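You operate a simulated robot arm through the tools that you are given. There is no shell and no other tool.

The job below is to be done with a simulated two-armed robot. You get a single attempt, and the scene is never put back.

TASK
Slide the green banded jar under the spouts: 3 strokes of strong, water to make six, slide out.
Fine: jar in the slide's pocket; six full strokes in all, all caught in the jar. Set down upright: green banded jar. Where these are worked on the way, their far stop is far enough and under half their travel is too little: jar slide.

Only the result counts: the job must be done as asked and must still hold three seconds after the hand-in. Knocking over, shifting, dropping, spilling or breaking anything else fails it.

THE ROBOT
Two 6-joint arms with two-finger parallel grippers on one trunk that stands fixed in place. Base frame: the origin is at the foot of the trunk, x ahead of it, y to its left, z up; the work surface is at about z = 750. Lengths are in mm, angles in rad, forces in N, time in s.
The left shoulder is at [280, 185, 1205], the right one opposite. With the tool pointing down near the work surface each hand reaches from about 160 to 880 mm from the base axis, measured 20 degrees to its own side. Payload 1.57 kg a hand.
Tool frame (each hand has its own): the origin (TCP) lies between the finger pads and is the grasp point; the fingertips stand 30 mm ahead of it; z points along the fingers, y is the line along which they close. Largest opening 80 mm; finger width 17, thickness 12; the body of the gripper, 40 by 82 mm, starts 80 mm behind the TCP.
Orientation is that of the tool frame in the base frame, as [roll, pitch, yaw] about the fixed x, y, z axes, in that order (R = Rz(yaw) Ry(pitch) Rx(roll)). With the fingers straight down and closing along the base's y, the tool's x points along the base's -x, its y along +y and its z along -z.

THE INTERFACE
- The arms move only by the tool apply_moves. It takes "left_steps", "right_steps" or both (then of equal length, played together; a hand with none holds still); each is a list that holds one entry, the list of rows, each a list of 6 numbers: the shift along the tool's x, y, z in units of 30 mm (1.0 is 30 mm), then the turn, a rotation vector about the tool's x, y, z in units of 4 degrees (1.0 is 4 degrees). In form: [[[x, y, z, rx, ry, rz], ...]]. A call has 1 to 20 rows; each row shifts and turns the commanded pose from where the row before left it, along the tool's axes as they then stand. "left_claw" and "right_claw" are, for a hand that has rows, the finger opening in mm, from 0 to 80, set as the call begins (left out, the last holds). A call with a number of a shift or a turn outside -1 to 1 is refused whole. Each row takes 0.2 s and may step no farther than 50 mm and 0.15 rad from the row before; otherwise, or with a gripper value out of range, the whole call is refused. A pose out of reach is approached as far as the arm can. The call stops where the force on the tool passes 60 N (or 10 N more than at its start, if that is more) or the arm is blocked; 0.2 s more then pass. Each finger travels about 153 mm/s and halts on what it meets, pressing with about 41 N; the grip force reading is that of the motor and also rises with nothing between the fingers. The clock runs only during rows and for 0.2 s after the last one: add rows that do not move to give the fingers time. The reply holds the time, the measured pose of the TCP, the force on the tool along the base axes, the opening and the grip force, in the units named above and with some noise, with the torque about the TCP (base axes, N m) and any sound that the robot's microphone picked up, and new pictures: "views" is both (left out), scene, wrist or none (wrist: the cameras of the hands that moved).
- Cameras (640 x 400 px; columns grow to the right, rows downward): "scene" is now at [236.5, -8.7, 1639.4]; the picture's right is [-0.10, -1.00, 0.00], its down [-0.77, 0.07, -0.64] and it looks along [0.64, -0.06, -0.77] (base axes); focal length 311 px, centre (320, 200). "left" rides on the left gripper at [72, 7, -122] in its tool frame; the picture's right is [-0.09, 1.00, 0.00], its down [-0.84, -0.08, -0.54] and it looks along [-0.54, -0.05, 0.84] (tool axes); focal length 238 px, centre (320, 200). "right" rides on the right gripper at [72, -7, -122] in its tool frame; the picture's right is [0.09, 1.00, 0.00], its down [-0.84, 0.08, -0.54] and it looks along [-0.54, 0.05, 0.84] (tool axes); focal length 238 px, centre (320, 200). There is no depth. A picture from a camera that has moved, and an enlarged one, comes with that camera's place and axes in the base frame and with its lens.
- lift_body(by): slides the trunk up (or, below 0, down) by that many mm; the arms and the scene camera ride with it, the base frame stays. It gives what a move gives, with no picture.
- aim_head(pan, tilt): turns the head with the scene camera to pan (to the left, within 1.501 rad either way) and tilt (down, from -0.506 to 1.204), counted from straight ahead of the robot. It gives what a move gives, and a new picture of the scene camera.
- zoom(camera, box): a new picture of the part [left, top, right, bottom] of that camera's present view, enlarged. The clock stands still meanwhile.
- finish_job(): hands the job in; it is judged then, once.

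Places have to be worked out from the pictures, the camera data and where the tool is seen. Open the grippers and draw the arms clear of the work before you hand the job in, unless the task says otherwise.

The tools are called by a JSON object that holds its "method" and its "body". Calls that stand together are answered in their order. apply_moves: Moves the arms, as the interface text tells. Its arguments: {"type":"object","properties":{"left_steps":{"type":"array","items":{"type":"array","items":{"type":"array","items":{"type":"number"}}}},"left_claw":{"type":"number"},"right_steps":{"type":"array","items":{"type":"array","items":{"type":"array","items":{"type":"number"}}}},"right_claw":{"type":"number"},"views":{"type":"string","enum":["both","scene","wrist","none"]}},"required":[]} The other tools are called the same way: lift_body (by) moves the trunk up or down; aim_head (pan, tilt) turns the head that bears the scene camera; zoom (camera, box) takes an enlarged picture of a part of a camera's view; finish_job () hands the job in.

At the start:

```text
t: 0.0
left_tool_pos: [558.7, 236.6, 1329.4]
left_ee_rot: [3.14, 0.0, 3.141]
left_force: [-0.5, -0.1, 0.6]
left_moment: [0.01, 0.01, 0.01]
left_width: 80.0
left_grasp_force: 0.1
right_tool_pos: [541.8, -299.1, 1302.7]
right_ee_rot: [3.139, -0.001, 3.142]
right_force: [-0.1, 0.4, -0.5]
right_moment: [-0.02, -0.04, 0.0]
right_width: 79.9
right_grasp_force: 0.0
trunk travel left (down, up): [-900.0, 90.0]
head pan, tilt (commanded): [-0.098, 0.878]
```

scene: 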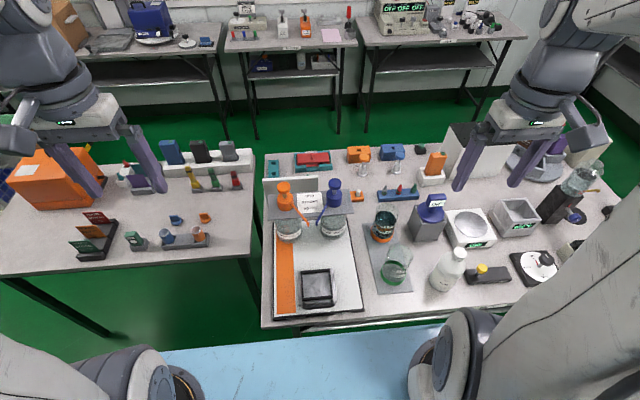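
right: 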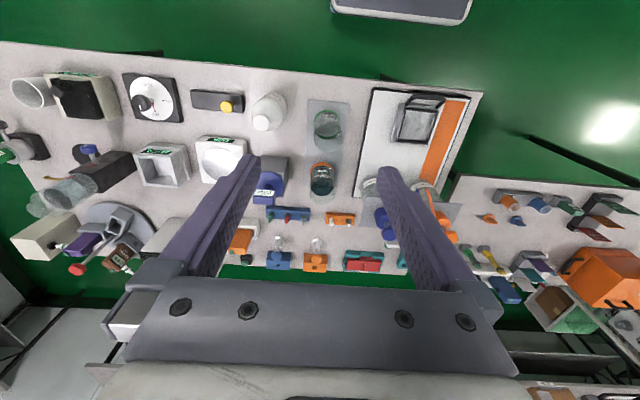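
left: 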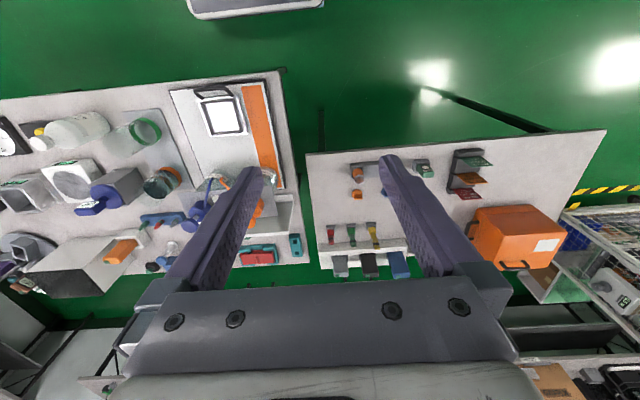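

I see a dosing station with two pumps (orange and blue), a slide with a pocket (black frame), and jars with green and orange bands. I'll zoom in to look at details before moving.

{"method": "zoom", "body": {"camera": "scene", "box": [250, 140, 430, 330]}}

{"method": "zoom", "body": {"camera": "scene", "box": [255, 165, 365, 235]}}

{"method": "zoom", "body": {"camera": "left", "box": [80, 70, 320, 270]}}

{"method": "zoom", "body": {"camera": "right", "box": [260, 70, 500, 270]}}

```text
2.11 times, centred on (340, 235) of scene
camera zoom: at [236.5, -8.7, 1639.4], right [-0.1, -1.0, 0.0], down [-0.77, 0.07, -0.64], along [0.64, -0.06, -0.77], focal length 655 px, centre (278, 126)
```

zoom: 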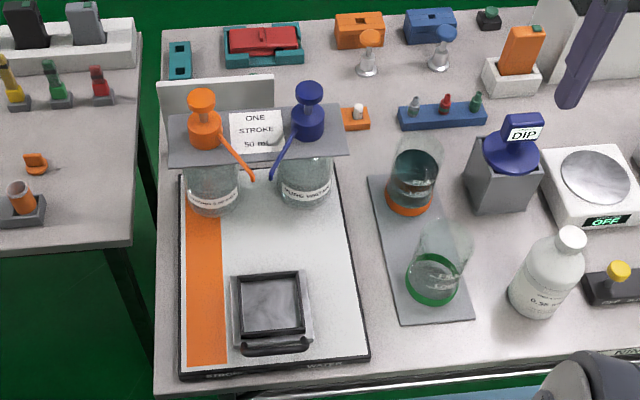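

```text
5.71 times, centred on (310, 200) of scene
camera zoom: at [236.5, -8.7, 1639.4], right [-0.1, -1.0, 0.0], down [-0.77, 0.07, -0.64], along [0.64, -0.06, -0.77], focal length 1777 px, centre (377, 200)
```

zoom: 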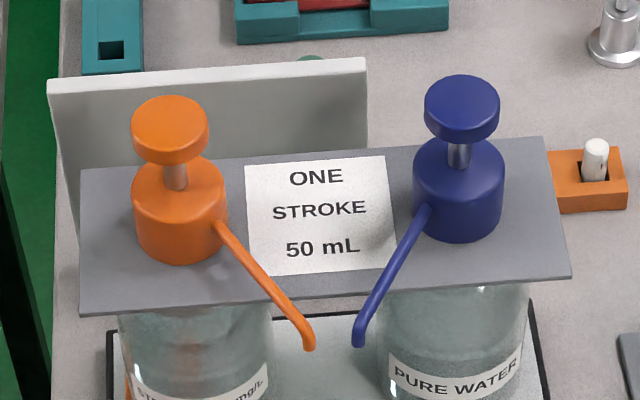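

```text
2.00 times, centred on (200, 170) of left
camera zoom: at [487.6, 242.2, 1451.4], right [0.09, 1.0, 0.0], down [0.84, -0.08, 0.54], along [0.54, -0.05, -0.84], focal length 477 px, centre (560, 260)
```

zoom: 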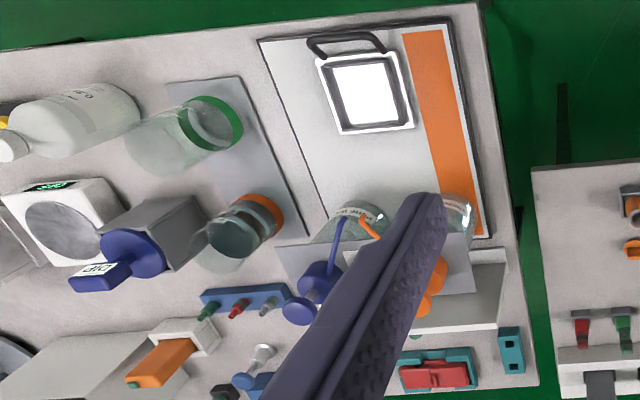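

```text
2.00 times, centred on (380, 170) of right
camera zoom: at [469.3, -305.7, 1425.2], right [-0.09, 1.0, 0.0], down [0.84, 0.08, 0.54], along [0.54, 0.05, -0.84], focal length 477 px, centre (200, 260)
```

zoom: 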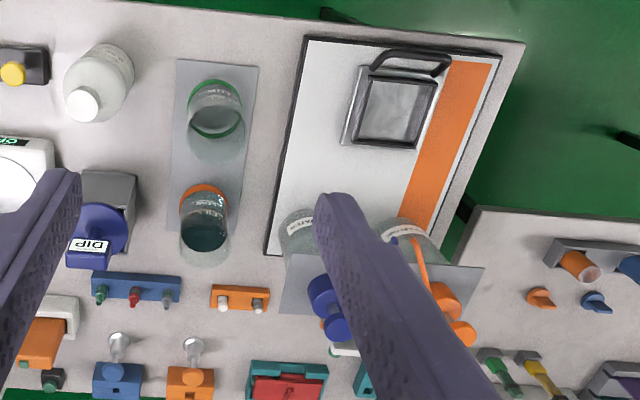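

The pumps have orange and blue plungers over labelled bottles. I'll zoom further to read the labels and see the jars' contents.

{"method": "zoom", "body": {"camera": "scene", "box": [265, 205, 355, 260]}}

{"method": "zoom", "body": {"camera": "scene", "box": [360, 200, 440, 300]}}

{"method": "zoom", "body": {"camera": "scene", "box": [260, 250, 370, 325]}}

{"method": "zoom", "body": {"camera": "right", "box": [290, 80, 370, 210]}}

```text
7.11 times, centred on (310, 232) of scene
camera zoom: at [236.5, -8.7, 1639.4], right [-0.1, -1.0, 0.0], down [-0.77, 0.07, -0.64], along [0.64, -0.06, -0.77], focal length 2211 px, centre (391, -31)
```

zoom: 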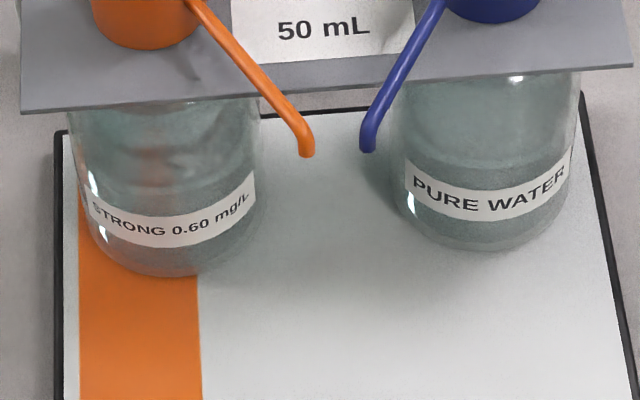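

```text
4.00 times, centred on (400, 250) of scene
camera zoom: at [236.5, -8.7, 1639.4], right [-0.1, -1.0, 0.0], down [-0.77, 0.07, -0.64], along [0.64, -0.06, -0.77], focal length 1244 px, centre (0, 0)
```

zoom: 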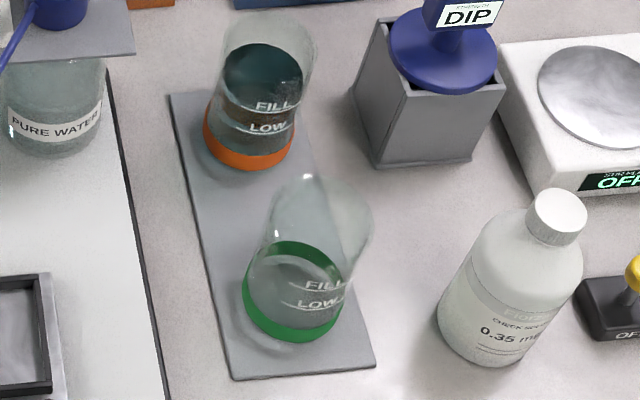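

```text
5.33 times, centred on (315, 288) of scene
camera zoom: at [236.5, -8.7, 1639.4], right [-0.1, -1.0, 0.0], down [-0.77, 0.07, -0.64], along [0.64, -0.06, -0.77], focal length 1658 px, centre (347, -267)
```

zoom: 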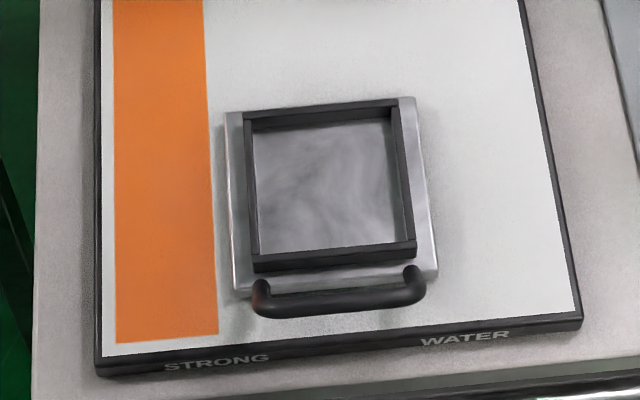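

```text
3.08 times, centred on (330, 145) of right
camera zoom: at [469.3, -305.7, 1425.2], right [-0.09, 1.0, 0.0], down [0.84, 0.08, 0.54], along [0.54, 0.05, -0.84], focal length 733 px, centre (289, 369)
```

zoom: 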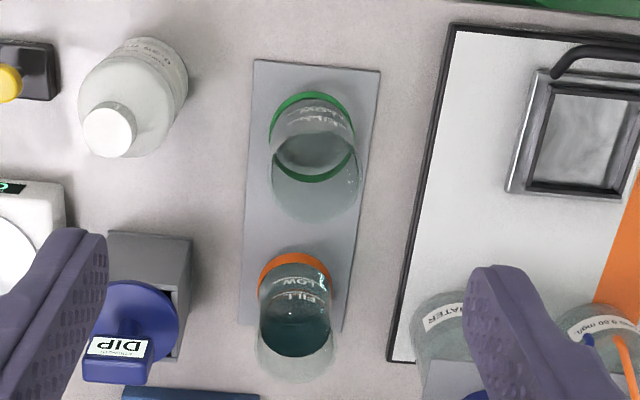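

The left bottle reads STRONG 0.60 mg/L (orange pump), the right bottle reads PURE WATER (blue pump). I'll zoom in tightly on the green jar to size it and see whether it is empty.

{"method": "zoom", "body": {"camera": "scene", "box": [375, 235, 420, 295]}}

{"method": "zoom", "body": {"camera": "right", "box": [305, 95, 350, 155]}}

{"method": "zoom", "body": {"camera": "left", "box": [95, 100, 215, 210]}}

{"method": "zoom", "body": {"camera": "left", "box": [160, 150, 320, 270]}}

```text
6.67 times, centred on (398, 265) of scene
camera zoom: at [236.5, -8.7, 1639.4], right [-0.1, -1.0, 0.0], down [-0.77, 0.07, -0.64], along [0.64, -0.06, -0.77], focal length 2073 px, centre (-197, -233)
```

zoom: 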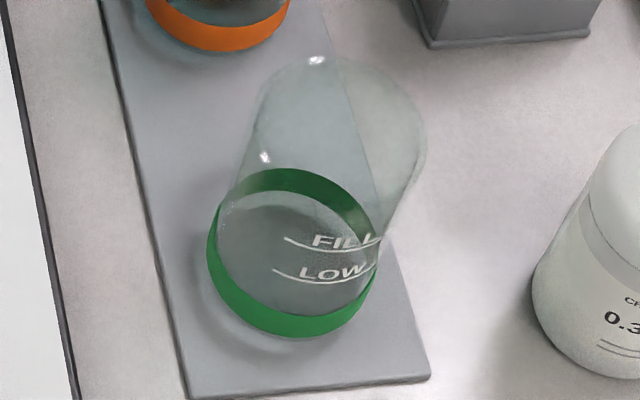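

```text
6.67 times, centred on (328, 125) of right
camera zoom: at [469.3, -305.7, 1425.2], right [-0.09, 1.0, 0.0], down [0.84, 0.08, 0.54], along [0.54, 0.05, -0.84], focal length 1589 px, centre (270, 700)
```

zoom: 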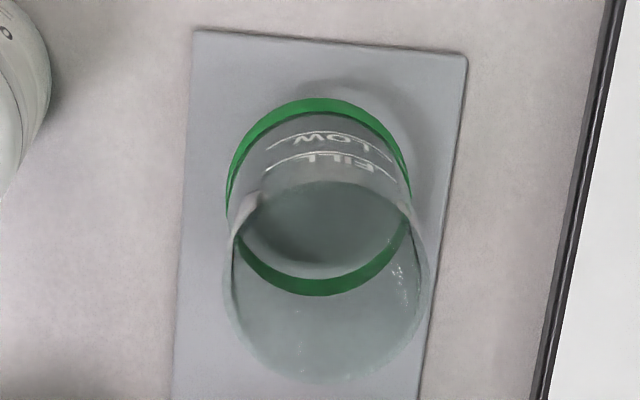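

```text
3.64 times, centred on (155, 155) of left
camera zoom: at [487.6, 242.2, 1451.4], right [0.09, 1.0, 0.0], down [0.84, -0.08, 0.54], along [0.54, -0.05, -0.84], focal length 867 px, centre (920, 364)
```

zoom: 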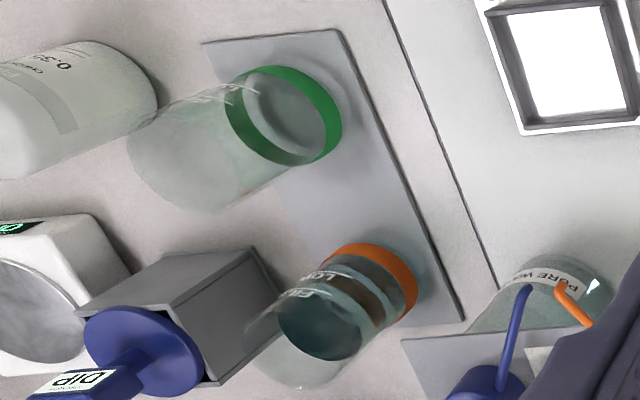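

```text
3.33 times, centred on (240, 210) of left
camera zoom: at [487.6, 242.2, 1451.4], right [0.09, 1.0, 0.0], down [0.84, -0.08, 0.54], along [0.54, -0.05, -0.84], focal length 794 px, centre (587, 167)
```

zoom: 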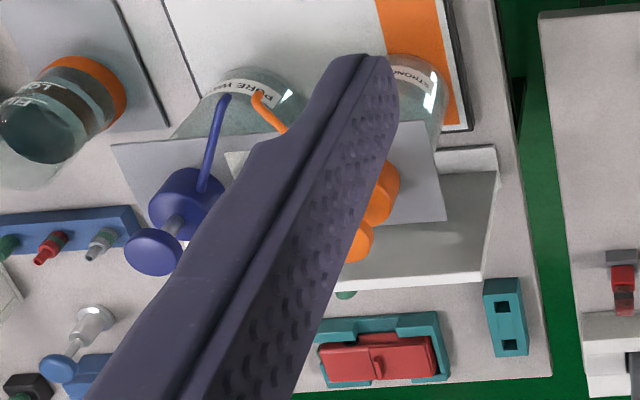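

The green jar looks empty, about 72–76 mm across with its rim near z≈879, standing at roughly (647, −272); the pocket is near (635, −37). I move the right hand above the jar at z≈1000 for a closer look.

{"method": "apply_moves", "body": {"right_steps": [[[-0.29, 0.075, 0.842, 0, 0, 0], [-0.29, 0.075, 0.842, 0, 0, 0], [-0.29, 0.075, 0.842, 0, 0, 0], [-0.29, 0.075, 0.842, 0, 0, 0], [-0.29, 0.075, 0.842, 0, 0, 0], [-0.29, 0.075, 0.842, 0, 0, 0], [-0.29, 0.075, 0.842, 0, 0, 0], [-0.29, 0.075, 0.842, 0, 0, 0], [-0.29, 0.075, 0.842, 0, 0, 0], [-0.29, 0.075, 0.842, 0, 0, 0], [-0.29, 0.075, 0.842, 0, 0, 0], [-0.29, 0.075, 0.842, 0, 0, 0]]], "right_claw": 80, "views": "both"}}

```text
t: 2.6
left_tool_pos: [558.2, 237.9, 1329.8]
left_ee_rot: [-3.142, -0.001, 3.141]
left_force: [-0.1, 0.2, 0.4]
left_moment: [0.0, 0.01, -0.01]
left_width: 80.1
left_grasp_force: 0.1
right_tool_pos: [646.9, -274.5, 996.2]
right_ee_rot: [3.141, 0.0, -3.141]
right_force: [0.3, -1.0, 0.0]
right_moment: [0.0, -0.01, 0.0]
right_width: 80.1
right_grasp_force: 0.0
trunk travel left (down, up): [-900.0, 90.0]
head pan, tilt (commanded): [-0.098, 0.878]
camera scene: at [236.5, -8.7, 1639.4], right [-0.1, -1.0, 0.0], down [-0.77, 0.07, -0.64], along [0.64, -0.06, -0.77], focal length 311 px, centre (320, 200)
camera right: at [573.9, -281.8, 1119.9], right [-0.09, 1.0, 0.0], down [0.84, 0.08, 0.54], along [0.54, 0.05, -0.84], focal length 238 px, centre (320, 200)
```

scene: 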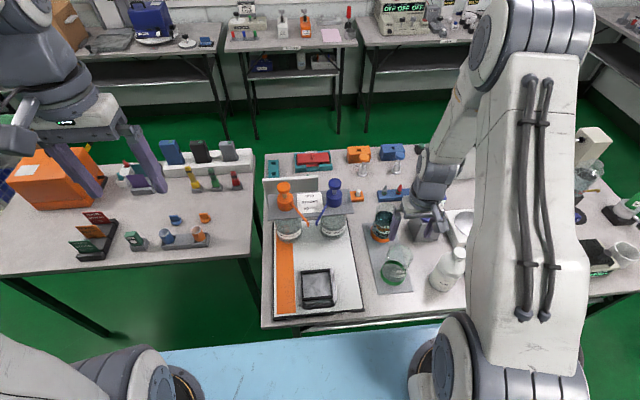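
right: 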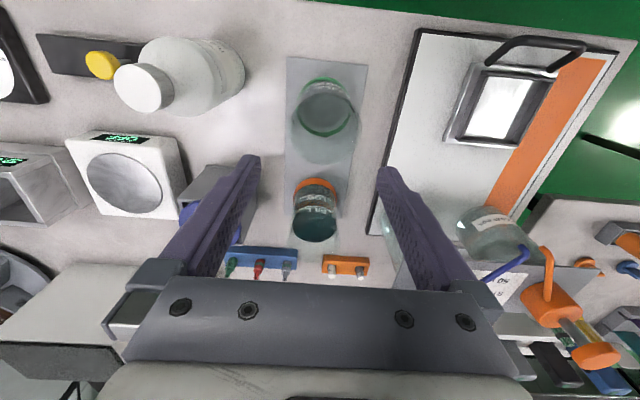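

The jar is in view ahead of the fingertips. I zoom on it to get its precise centre and diameter.

{"method": "zoom", "body": {"camera": "right", "box": [280, 60, 370, 150]}}

{"method": "zoom", "body": {"camera": "right", "box": [400, 20, 640, 260]}}

{"method": "zoom", "body": {"camera": "scene", "box": [370, 210, 430, 300]}}

```text
4.44 times, centred on (325, 105) of right
camera zoom: at [573.9, -281.8, 1119.9], right [-0.09, 1.0, 0.0], down [0.84, 0.08, 0.54], along [0.54, 0.05, -0.84], focal length 1059 px, centre (298, 622)
```

zoom: 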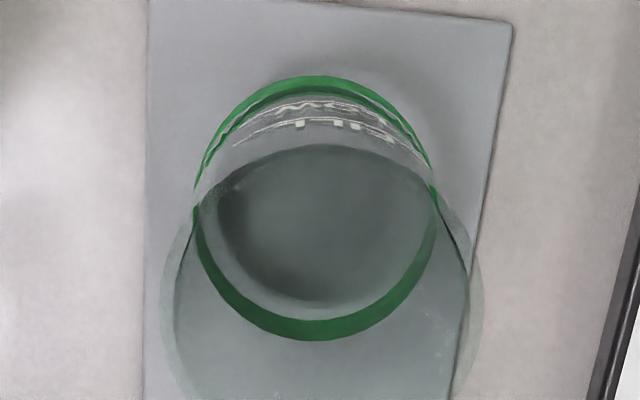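

```text
1.67 times, centred on (520, 140) of right
camera zoom: at [573.9, -281.8, 1119.9], right [-0.09, 1.0, 0.0], down [0.84, 0.08, 0.54], along [0.54, 0.05, -0.84], focal length 397 px, centre (-13, 300)
```

zoom: 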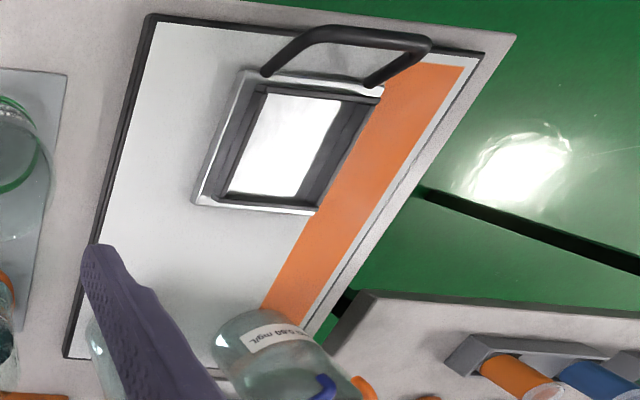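

```text
4.44 times, centred on (400, 255) of scene
camera zoom: at [236.5, -8.7, 1639.4], right [-0.1, -1.0, 0.0], down [-0.77, 0.07, -0.64], along [0.64, -0.06, -0.77], focal length 1382 px, centre (-36, -44)
```

zoom: 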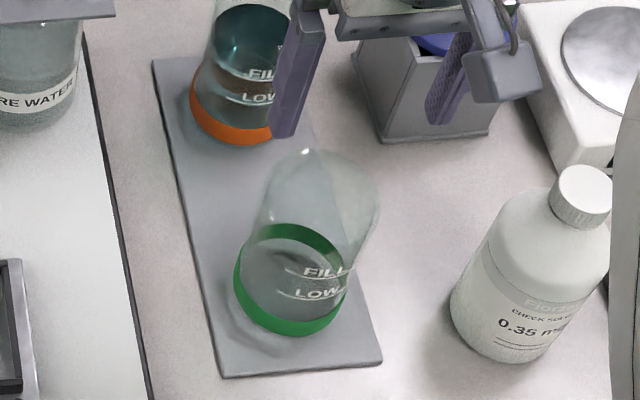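

Working in the camera frame, the jar axis is about 1 mm behind and 4.7 mm left of the TCP. I correct that and descend to about z≈930, fingertips still above the rim, then look again.

{"method": "apply_moves", "body": {"right_steps": [[[0.008, 0.039, 0.558, 0, 0, 0], [0.008, 0.039, 0.558, 0, 0, 0], [0.008, 0.039, 0.558, 0, 0, 0], [0.008, 0.039, 0.558, 0, 0, 0]]], "views": "both"}}

{"method": "zoom", "body": {"camera": "right", "box": [220, 50, 420, 250]}}

{"method": "zoom", "body": {"camera": "scene", "box": [370, 210, 430, 300]}}

```text
t: 3.6
left_tool_pos: [559.0, 235.9, 1330.2]
left_ee_rot: [-3.14, 0.0, -3.14]
left_force: [0.0, 0.8, -0.1]
left_moment: [0.0, 0.0, -0.02]
left_width: 80.0
left_grasp_force: 0.0
right_tool_pos: [645.6, -266.9, 931.6]
right_ee_rot: [-3.14, 0.0, 3.142]
right_force: [0.0, 0.5, 0.1]
right_moment: [0.01, -0.02, -0.02]
right_width: 79.8
right_grasp_force: 0.1
trunk travel left (down, up): [-900.0, 90.0]
head pan, tilt (commanded): [-0.098, 0.878]
camera scene: at [236.5, -8.7, 1639.5], right [-0.1, -1.0, 0.0], down [-0.77, 0.07, -0.64], along [0.64, -0.06, -0.77], focal length 311 px, centre (320, 200)
camera right: at [572.7, -275.0, 1054.6], right [-0.09, 1.0, 0.0], down [0.84, 0.08, 0.54], along [0.54, 0.05, -0.84], focal length 238 px, centre (320, 200)
```

scene: 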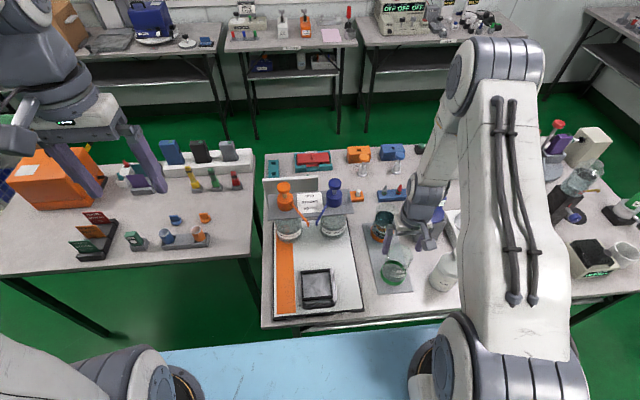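
right: 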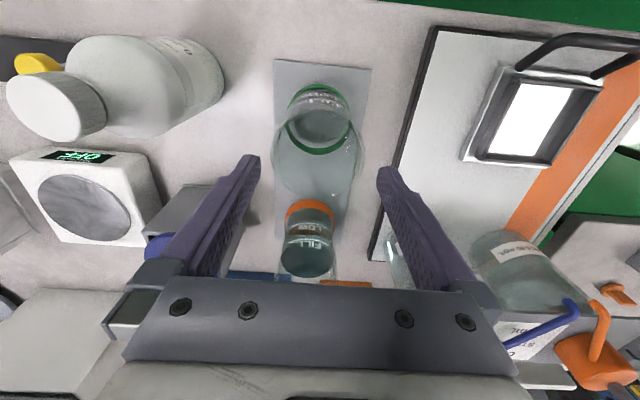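

```text
2.00 times, centred on (320, 150) of right
camera zoom: at [572.7, -275.0, 1054.6], right [-0.09, 1.0, 0.0], down [0.84, 0.08, 0.54], along [0.54, 0.05, -0.84], focal length 477 px, centre (320, 300)
```

zoom: 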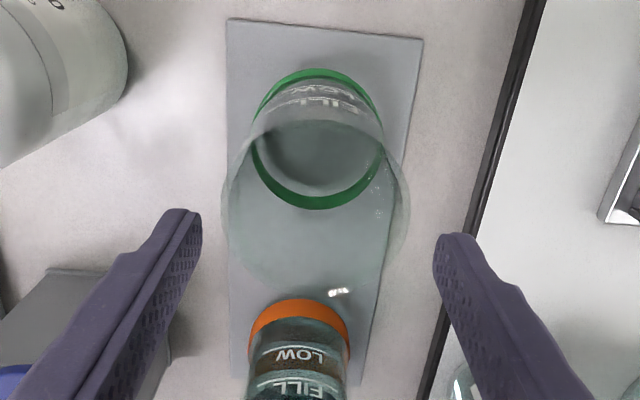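

```text
4.44 times, centred on (400, 255) of scene
camera zoom: at [236.5, -8.7, 1639.5], right [-0.1, -1.0, 0.0], down [-0.77, 0.07, -0.64], along [0.64, -0.06, -0.77], focal length 1382 px, centre (-36, -44)
```

zoom: 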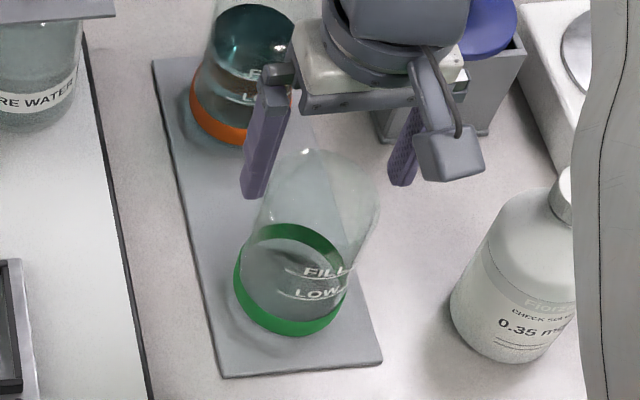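

At this height the rim centre comes out about 2.3 mm right of the TCP and 0.8 mm ahead, with rim near z≈874 and diameter ~75. I correct laterally and lower 20 mm, stopping the tips just above the rim.

{"method": "apply_moves", "body": {"right_steps": [[[-0.013, -0.038, 0.333, 0, 0, 0], [-0.013, -0.038, 0.333, 0, 0, 0], [0, 0, 0, 0, 0, 0]]], "views": "both"}}

{"method": "zoom", "body": {"camera": "right", "box": [240, 70, 400, 230]}}

{"method": "zoom", "body": {"camera": "scene", "box": [370, 210, 430, 300]}}

```text
t: 4.4
left_tool_pos: [559.1, 235.6, 1328.5]
left_ee_rot: [-3.141, -0.001, 3.141]
left_force: [-0.3, -0.7, 0.6]
left_moment: [-0.01, -0.03, 0.0]
left_width: 80.2
left_grasp_force: 0.0
right_tool_pos: [646.4, -269.4, 912.0]
right_ee_rot: [3.141, 0.0, -3.141]
right_force: [0.4, 0.5, 0.5]
right_moment: [0.0, 0.02, 0.0]
right_width: 80.3
right_grasp_force: 0.1
trunk travel left (down, up): [-900.0, 90.0]
head pan, tilt (commanded): [-0.098, 0.878]
camera scene: at [236.6, -8.7, 1639.4], right [-0.1, -1.0, 0.0], down [-0.77, 0.07, -0.64], along [0.64, -0.06, -0.77], focal length 311 px, centre (320, 200)
camera right: at [573.7, -276.8, 1034.6], right [-0.09, 1.0, 0.0], down [0.84, 0.08, 0.54], along [0.54, 0.05, -0.84], focal length 238 px, centre (320, 200)
```

scene: 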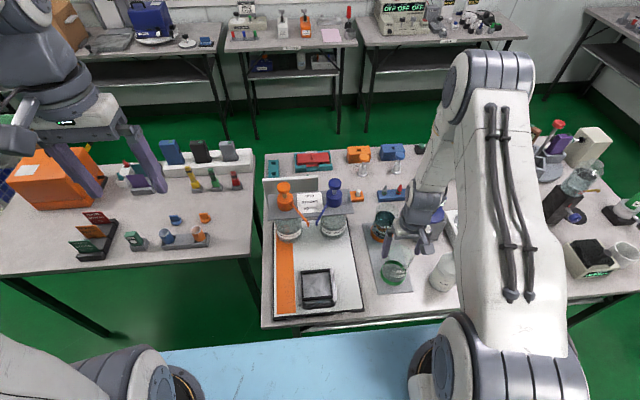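
right: 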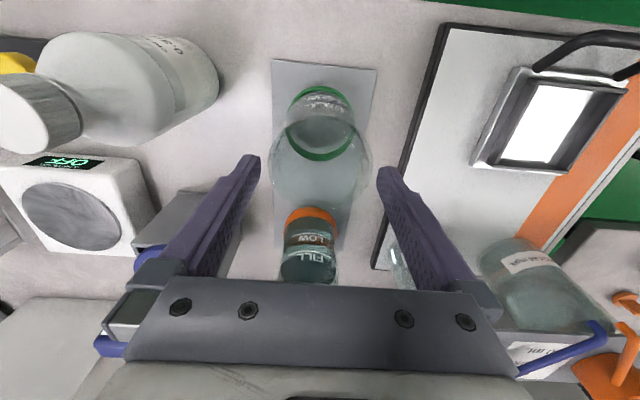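

```text
2.50 times, centred on (320, 150) of right
camera zoom: at [573.7, -276.8, 1034.6], right [-0.09, 1.0, 0.0], down [0.84, 0.08, 0.54], along [0.54, 0.05, -0.84], focal length 596 px, centre (320, 325)
```

zoom: 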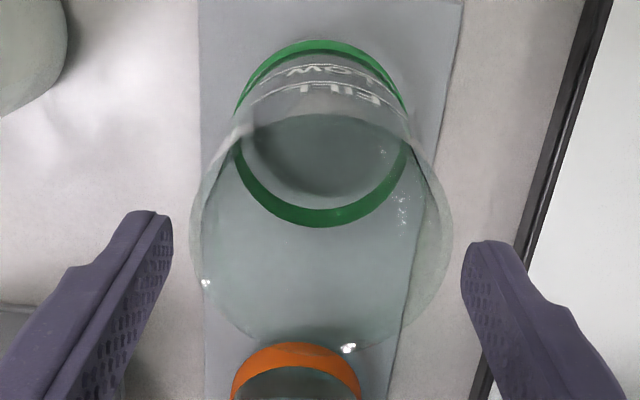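

```text
4.44 times, centred on (400, 255) of scene
camera zoom: at [236.6, -8.7, 1639.4], right [-0.1, -1.0, 0.0], down [-0.77, 0.07, -0.64], along [0.64, -0.06, -0.77], focal length 1382 px, centre (-36, -44)
```

zoom: 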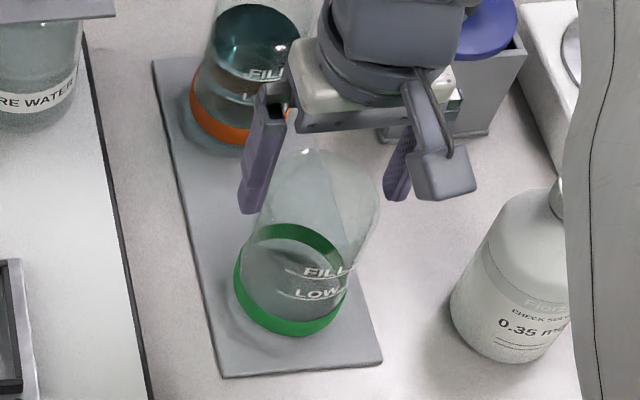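

The rim is centred between the fingertips (offset under 1 mm) with about 2 mm clearance per side. I descend slowly, 12 mm in small rows, watching the force.

{"method": "apply_moves", "body": {"right_steps": [[[0, 0, 0.1, 0, 0, 0], [0, 0, 0.1, 0, 0, 0], [0, 0, 0.1, 0, 0, 0], [0, 0, 0.1, 0, 0, 0]]], "views": "both"}}

{"method": "zoom", "body": {"camera": "right", "box": [240, 70, 400, 230]}}

{"method": "zoom", "body": {"camera": "scene", "box": [370, 210, 430, 300]}}

```text
t: 5.4
left_tool_pos: [558.7, 237.0, 1329.3]
left_ee_rot: [-3.139, -0.001, 3.141]
left_force: [0.1, -0.9, 0.9]
left_moment: [0.01, -0.02, 0.0]
left_width: 80.0
left_grasp_force: 0.0
right_tool_pos: [646.3, -269.2, 898.8]
right_ee_rot: [3.141, -0.001, 3.141]
right_force: [0.0, 0.4, -0.6]
right_moment: [0.02, -0.02, 0.01]
right_width: 80.0
right_grasp_force: 0.1
trunk travel left (down, up): [-900.0, 90.0]
head pan, tilt (commanded): [-0.098, 0.878]
camera scene: at [236.5, -8.7, 1639.4], right [-0.1, -1.0, 0.0], down [-0.77, 0.07, -0.64], along [0.64, -0.06, -0.77], focal length 311 px, centre (320, 200)
camera right: at [573.4, -275.4, 1022.4], right [-0.09, 1.0, 0.0], down [0.84, 0.08, 0.54], along [0.54, 0.05, -0.84], focal length 238 px, centre (320, 200)
```

scene: 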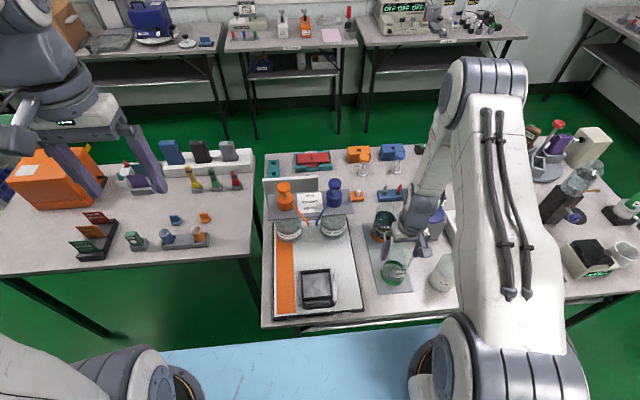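
right: 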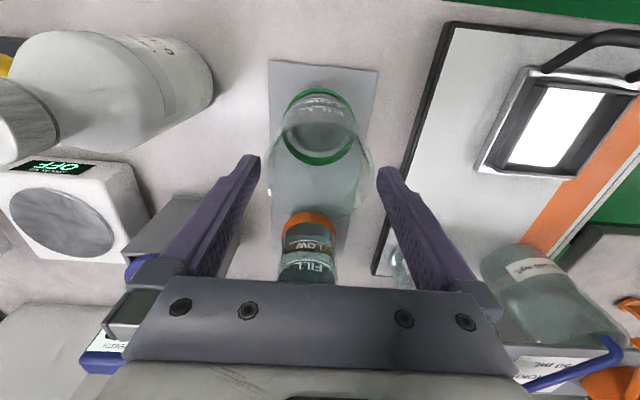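

```text
2.50 times, centred on (320, 150) of right
camera zoom: at [573.4, -275.4, 1022.4], right [-0.09, 1.0, 0.0], down [0.84, 0.08, 0.54], along [0.54, 0.05, -0.84], focal length 596 px, centre (320, 325)
```

zoom: 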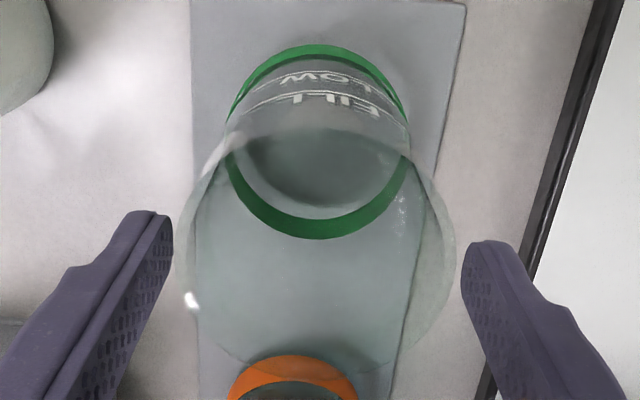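

```text
4.44 times, centred on (400, 255) of scene
camera zoom: at [236.5, -8.7, 1639.4], right [-0.1, -1.0, 0.0], down [-0.77, 0.07, -0.64], along [0.64, -0.06, -0.77], focal length 1382 px, centre (-36, -44)
```

zoom: 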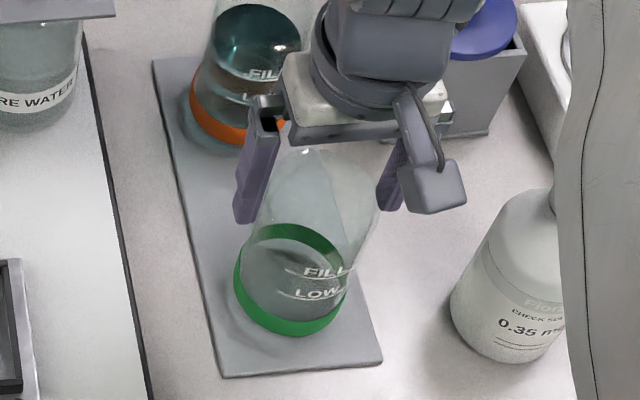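

No contact so far; consistency across the views puts the rim at z≈880 and diameter ≈74.5, with the jar about 1.2 mm to the right of centre. I shift by that and descend 24 mm more so the pads straddle the upper wall.

{"method": "apply_moves", "body": {"right_steps": [[[0.02, -0.04, 0.0, 0, 0, 0], [0.02, 0, 0.16, 0, 0, 0], [0, 0, 0.16, 0, 0, 0], [0, 0, 0.16, 0, 0, 0], [0, 0, 0.16, 0, 0, 0], [0, 0, 0.16, 0, 0, 0], [0, 0, 0, 0, 0, 0]]], "views": "both"}}

{"method": "zoom", "body": {"camera": "right", "box": [240, 70, 400, 230]}}

{"method": "zoom", "body": {"camera": "scene", "box": [370, 210, 430, 300]}}

```text
t: 7.0
left_tool_pos: [559.2, 236.9, 1328.7]
left_ee_rot: [3.14, -0.001, 3.141]
left_force: [0.2, 0.5, 0.1]
left_moment: [-0.02, 0.03, 0.0]
left_width: 80.2
left_grasp_force: 0.2
right_tool_pos: [645.6, -271.9, 877.2]
right_ee_rot: [3.14, -0.002, -3.141]
right_force: [-0.8, -0.1, 0.0]
right_moment: [-0.01, -0.03, -0.02]
right_width: 80.1
right_grasp_force: 0.1
trunk travel left (down, up): [-900.0, 90.0]
head pan, tilt (commanded): [-0.098, 0.878]
camera scene: at [236.5, -8.7, 1639.4], right [-0.1, -1.0, 0.0], down [-0.77, 0.07, -0.64], along [0.64, -0.06, -0.77], focal length 311 px, centre (320, 200)
camera right: at [573.2, -278.4, 998.5], right [-0.09, 1.0, 0.0], down [0.84, 0.08, 0.54], along [0.54, 0.05, -0.84], focal length 238 px, centre (320, 200)
```

scene: 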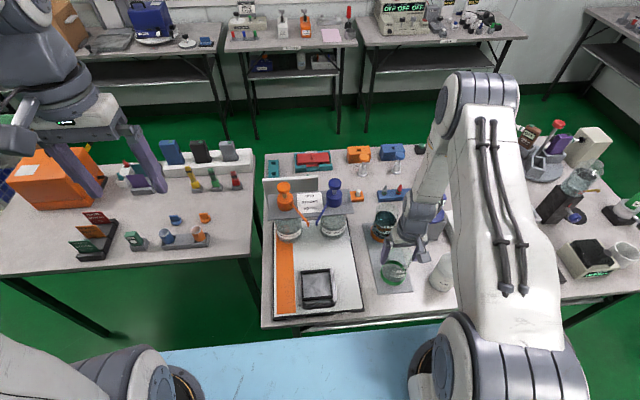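
right: 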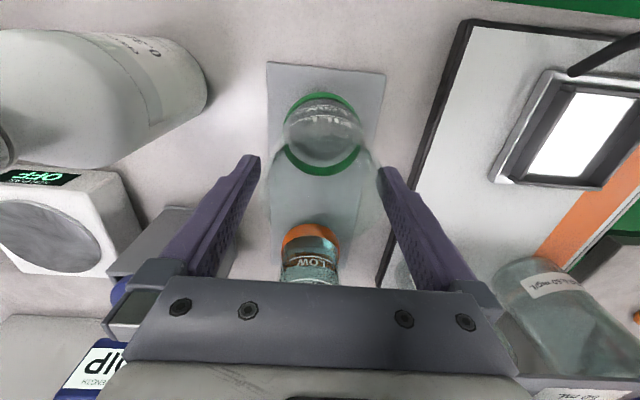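

```text
2.50 times, centred on (320, 150) of right
camera zoom: at [573.2, -278.4, 998.5], right [-0.09, 1.0, 0.0], down [0.84, 0.08, 0.54], along [0.54, 0.05, -0.84], focal length 596 px, centre (320, 325)
```

zoom: 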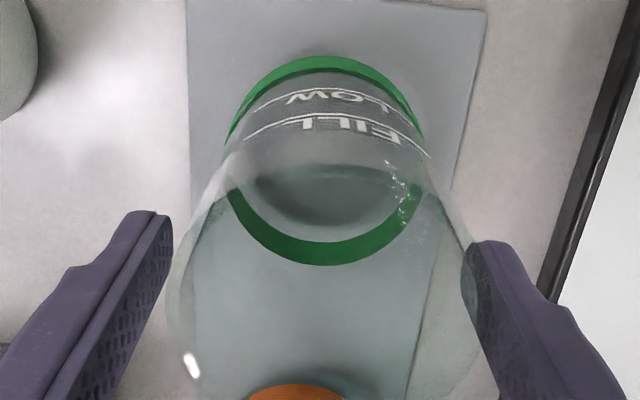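

```text
4.44 times, centred on (400, 255) of scene
camera zoom: at [236.5, -8.7, 1639.4], right [-0.1, -1.0, 0.0], down [-0.77, 0.07, -0.64], along [0.64, -0.06, -0.77], focal length 1382 px, centre (-36, -44)
```

zoom: 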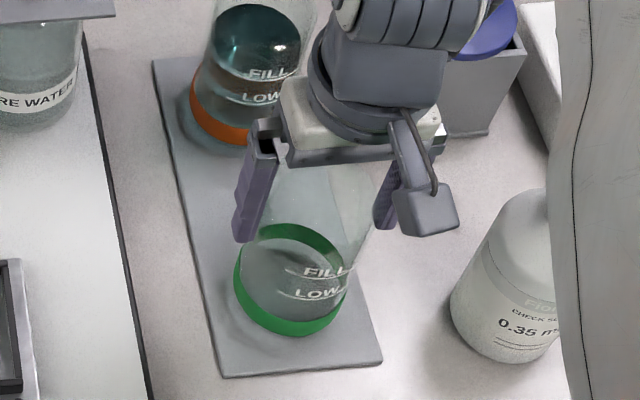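

Fingers straddle the jar with no contact force. I close on it and give time for the fingers to settle.

{"method": "apply_moves", "body": {"right_steps": [[[0, 0.02, 0, 0, 0, 0], [0, 0, 0, 0, 0, 0], [0, 0, 0, 0, 0, 0], [0, 0, 0, 0, 0, 0]]], "right_claw": 68, "views": "both"}}

{"method": "zoom", "body": {"camera": "scene", "box": [370, 210, 430, 300]}}

```text
t: 8.0
left_tool_pos: [558.3, 236.0, 1328.4]
left_ee_rot: [-3.141, 0.001, 3.14]
left_force: [0.2, 0.5, 0.0]
left_moment: [0.0, 0.01, 0.01]
left_width: 80.0
left_grasp_force: 0.0
right_tool_pos: [645.7, -270.7, 876.5]
right_ee_rot: [-3.141, 0.001, 3.141]
right_force: [0.5, -2.7, 1.3]
right_moment: [-0.31, -0.06, 0.1]
right_width: 71.8
right_grasp_force: 40.7
trunk travel left (down, up): [-900.0, 90.0]
head pan, tilt (commanded): [-0.098, 0.878]
camera scene: at [236.6, -8.8, 1639.4], right [-0.1, -1.0, 0.0], down [-0.77, 0.07, -0.64], along [0.64, -0.06, -0.77], focal length 311 px, centre (320, 200)
camera right: at [573.0, -277.2, 998.5], right [-0.09, 1.0, 0.0], down [0.84, 0.08, 0.54], along [0.54, 0.05, -0.84], focal length 238 px, centre (320, 200)
```

scene: 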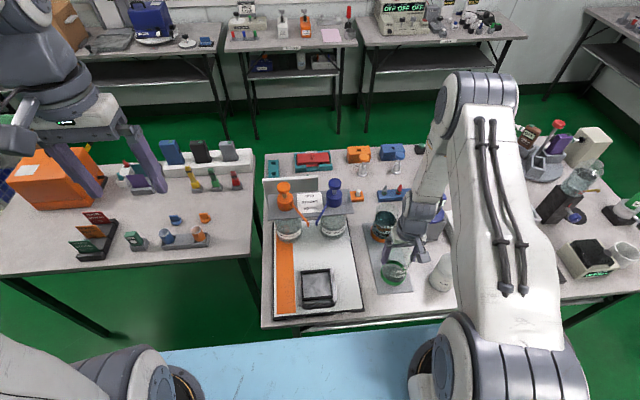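
right: 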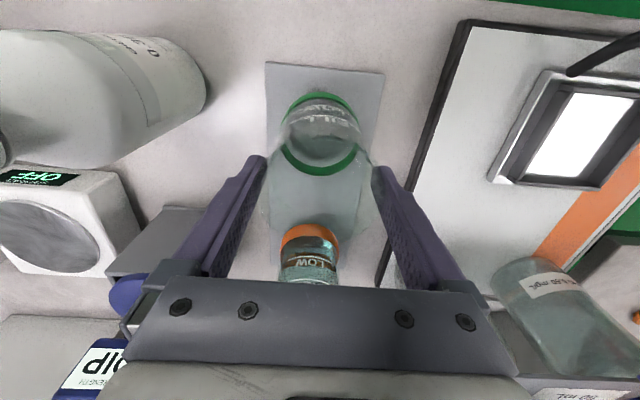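

```text
4.44 times, centred on (400, 255) of scene
camera zoom: at [236.6, -8.8, 1639.4], right [-0.1, -1.0, 0.0], down [-0.77, 0.07, -0.64], along [0.64, -0.06, -0.77], focal length 1382 px, centre (-36, -44)
```

zoom: 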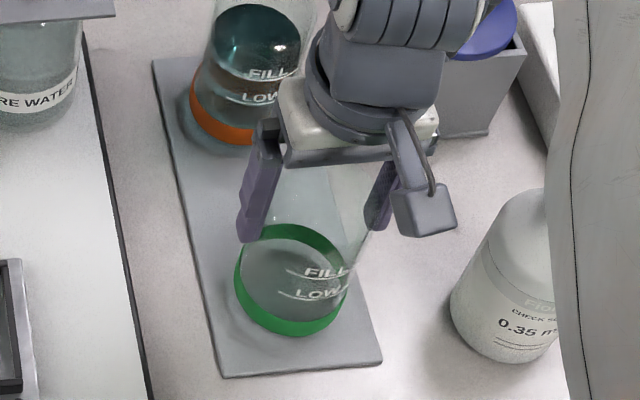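

The jar is gripped at 71.8 mm with 40.7 N. I lift it slowly by about 60 mm and check it comes along upright.

{"method": "apply_moves", "body": {"right_steps": [[[0, 0, -0.2, 0, 0, 0], [0, 0, -0.3, 0, 0, 0], [0, 0, -0.5, 0, 0, 0], [0, 0, -0.5, 0, 0, 0], [0, 0, -0.5, 0, 0, 0], [0, 0, 0, 0, 0, 0]]], "views": "both"}}

{"method": "zoom", "body": {"camera": "scene", "box": [260, 190, 440, 320]}}

{"method": "zoom", "body": {"camera": "right", "box": [460, 10, 640, 210]}}

```text
t: 9.4
left_tool_pos: [559.3, 237.0, 1329.4]
left_ee_rot: [3.141, -0.001, -3.14]
left_force: [-0.4, 0.3, 0.6]
left_moment: [0.0, 0.01, 0.0]
left_width: 79.9
left_grasp_force: 0.1
right_tool_pos: [646.0, -270.4, 936.7]
right_ee_rot: [3.141, -0.001, -3.142]
right_force: [0.9, 0.4, -2.2]
right_moment: [0.0, 0.02, -0.04]
right_width: 71.3
right_grasp_force: 40.6
trunk travel left (down, up): [-900.0, 90.0]
head pan, tilt (commanded): [-0.098, 0.878]
camera scene: at [236.5, -8.7, 1639.4], right [-0.1, -1.0, 0.0], down [-0.77, 0.07, -0.64], along [0.64, -0.06, -0.77], focal length 311 px, centre (320, 200)
camera right: at [572.6, -276.9, 1059.3], right [-0.09, 1.0, 0.0], down [0.84, 0.08, 0.54], along [0.54, 0.05, -0.84], focal length 238 px, centre (320, 200)
```

scene: 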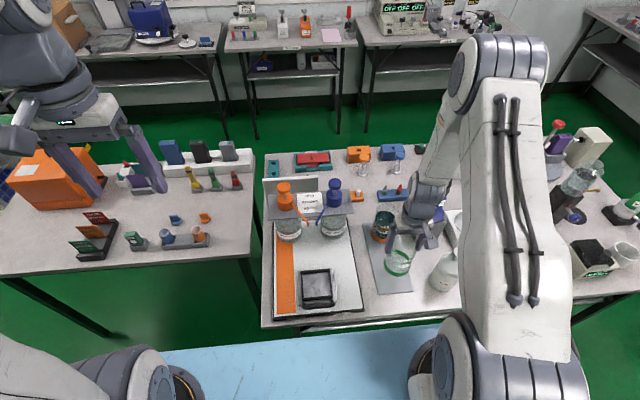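
right: 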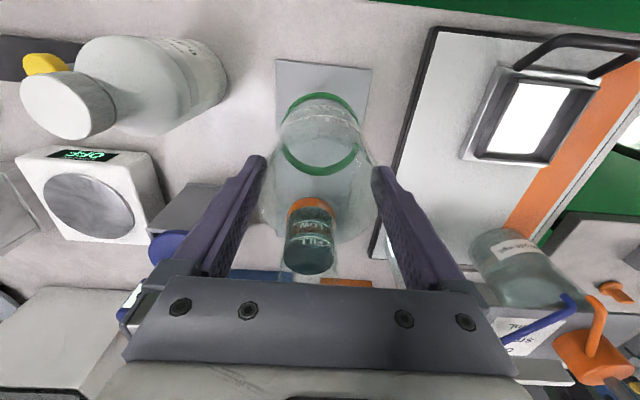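

```text
3.08 times, centred on (350, 255) of scene
camera zoom: at [236.5, -8.7, 1639.4], right [-0.1, -1.0, 0.0], down [-0.77, 0.07, -0.64], along [0.64, -0.06, -0.77], focal length 957 px, centre (228, 31)
```

zoom: 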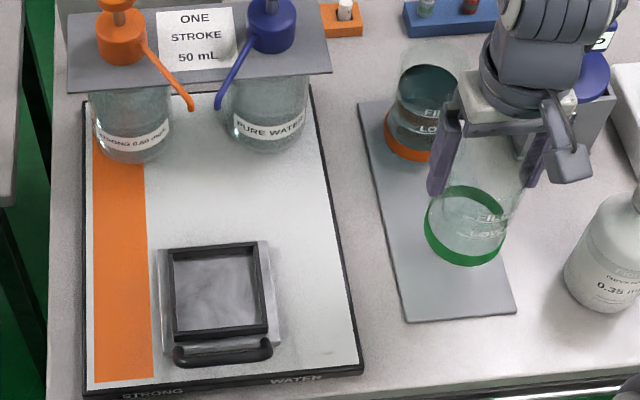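

```text
2.00 times, centred on (550, 110) of right
camera zoom: at [572.6, -276.9, 1059.3], right [-0.09, 1.0, 0.0], down [0.84, 0.08, 0.54], along [0.54, 0.05, -0.84], focal length 477 px, centre (-140, 380)
```

zoom: 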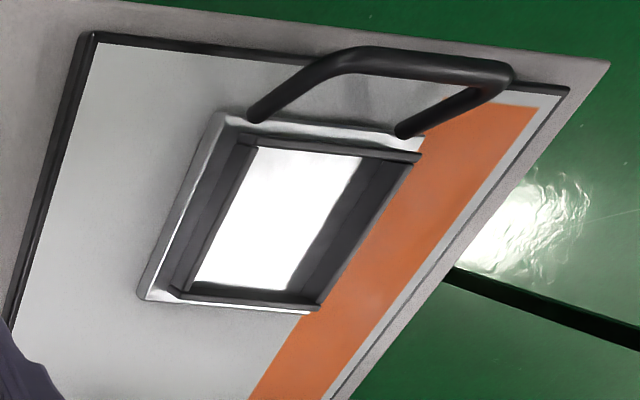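

The jar is held cleanly. Triangulation puts the pocket frame top at z≈799, spanning x 581–664, y −78 to 8 (centre ≈ (622, −35.5)), and the handle bar raised near (548, −35, ~825). I lift a bit more and carry the jar over the pocket.

{"method": "apply_moves", "body": {"right_steps": [[[0, 0, -0.4, 0, 0, 0], [0, 0.2, -0.4, 0, 0, 0], [0.05, 0.6, 0, 0, 0, 0], [0.08, 0.8, 0, 0, 0, 0], [0.08, 0.8, 0, 0, 0, 0], [0.08, 0.8, 0, 0, 0, 0], [0.08, 0.8, 0, 0, 0, 0], [0.08, 0.8, 0, 0, 0, 0], [0.08, 0.8, 0, 0, 0, 0], [0.08, 0.8, 0, 0, 0, 0], [0.08, 0.7, 0, 0, 0, 0], [0.08, 0.5, 0, 0, 0, 0], [0.03, 0.22, 0, 0, 0, 0], [0, 0, 0, 0, 0, 0]]], "views": "both"}}

{"method": "zoom", "body": {"camera": "scene", "box": [255, 190, 375, 325]}}

{"method": "zoom", "body": {"camera": "right", "box": [220, 20, 420, 220]}}

```text
t: 12.4
left_tool_pos: [559.1, 236.8, 1328.4]
left_ee_rot: [-3.141, 0.0, 3.141]
left_force: [0.1, 0.6, -0.2]
left_moment: [0.04, 0.03, -0.01]
left_width: 79.9
left_grasp_force: 0.1
right_tool_pos: [621.7, -35.6, 959.2]
right_ee_rot: [-3.141, 0.001, 3.141]
right_force: [-0.1, 1.1, -3.1]
right_moment: [-0.03, -0.01, 0.0]
right_width: 71.3
right_grasp_force: 40.6
trunk travel left (down, up): [-900.0, 90.0]
head pan, tilt (commanded): [-0.098, 0.878]
camera scene: at [236.6, -8.6, 1639.4], right [-0.1, -1.0, 0.0], down [-0.77, 0.07, -0.64], along [0.64, -0.06, -0.77], focal length 311 px, centre (320, 200)
camera right: at [549.3, -42.2, 1082.4], right [-0.09, 1.0, 0.0], down [0.84, 0.08, 0.54], along [0.54, 0.05, -0.84], focal length 238 px, centre (320, 200)
```

scene: 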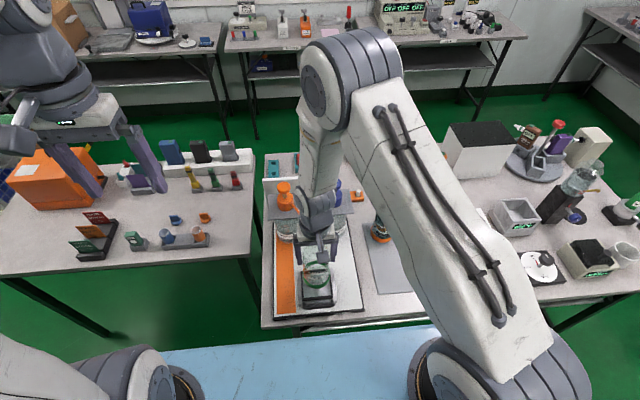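
right: 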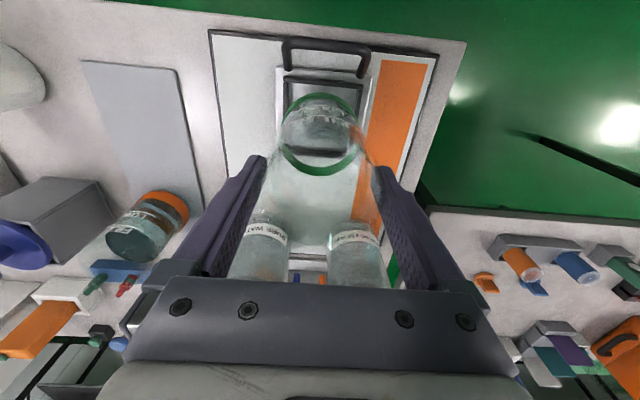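

```text
2.96 times, centred on (315, 258) of scene
camera zoom: at [236.6, -8.6, 1639.4], right [-0.1, -1.0, 0.0], down [-0.77, 0.07, -0.64], along [0.64, -0.06, -0.77], focal length 921 px, centre (335, 30)
```

zoom: 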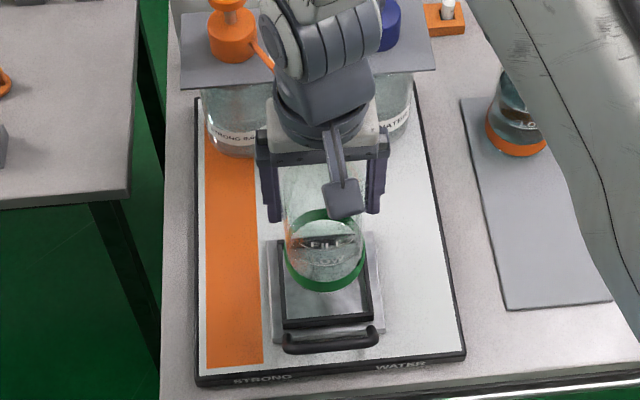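

```text
2.00 times, centred on (320, 120) of right
camera zoom: at [549.3, -42.2, 1082.4], right [-0.09, 1.0, 0.0], down [0.84, 0.08, 0.54], along [0.54, 0.05, -0.84], focal length 477 px, centre (320, 360)
```

zoom: 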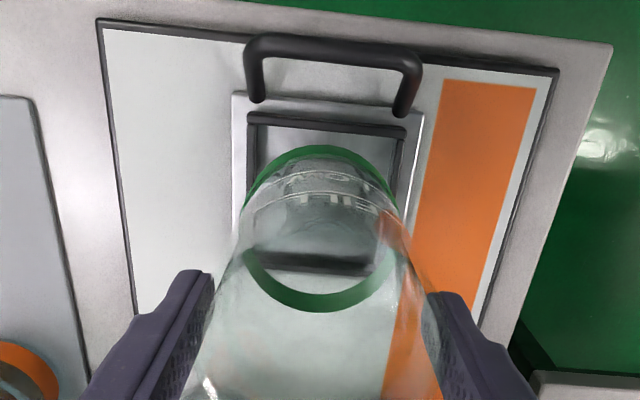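

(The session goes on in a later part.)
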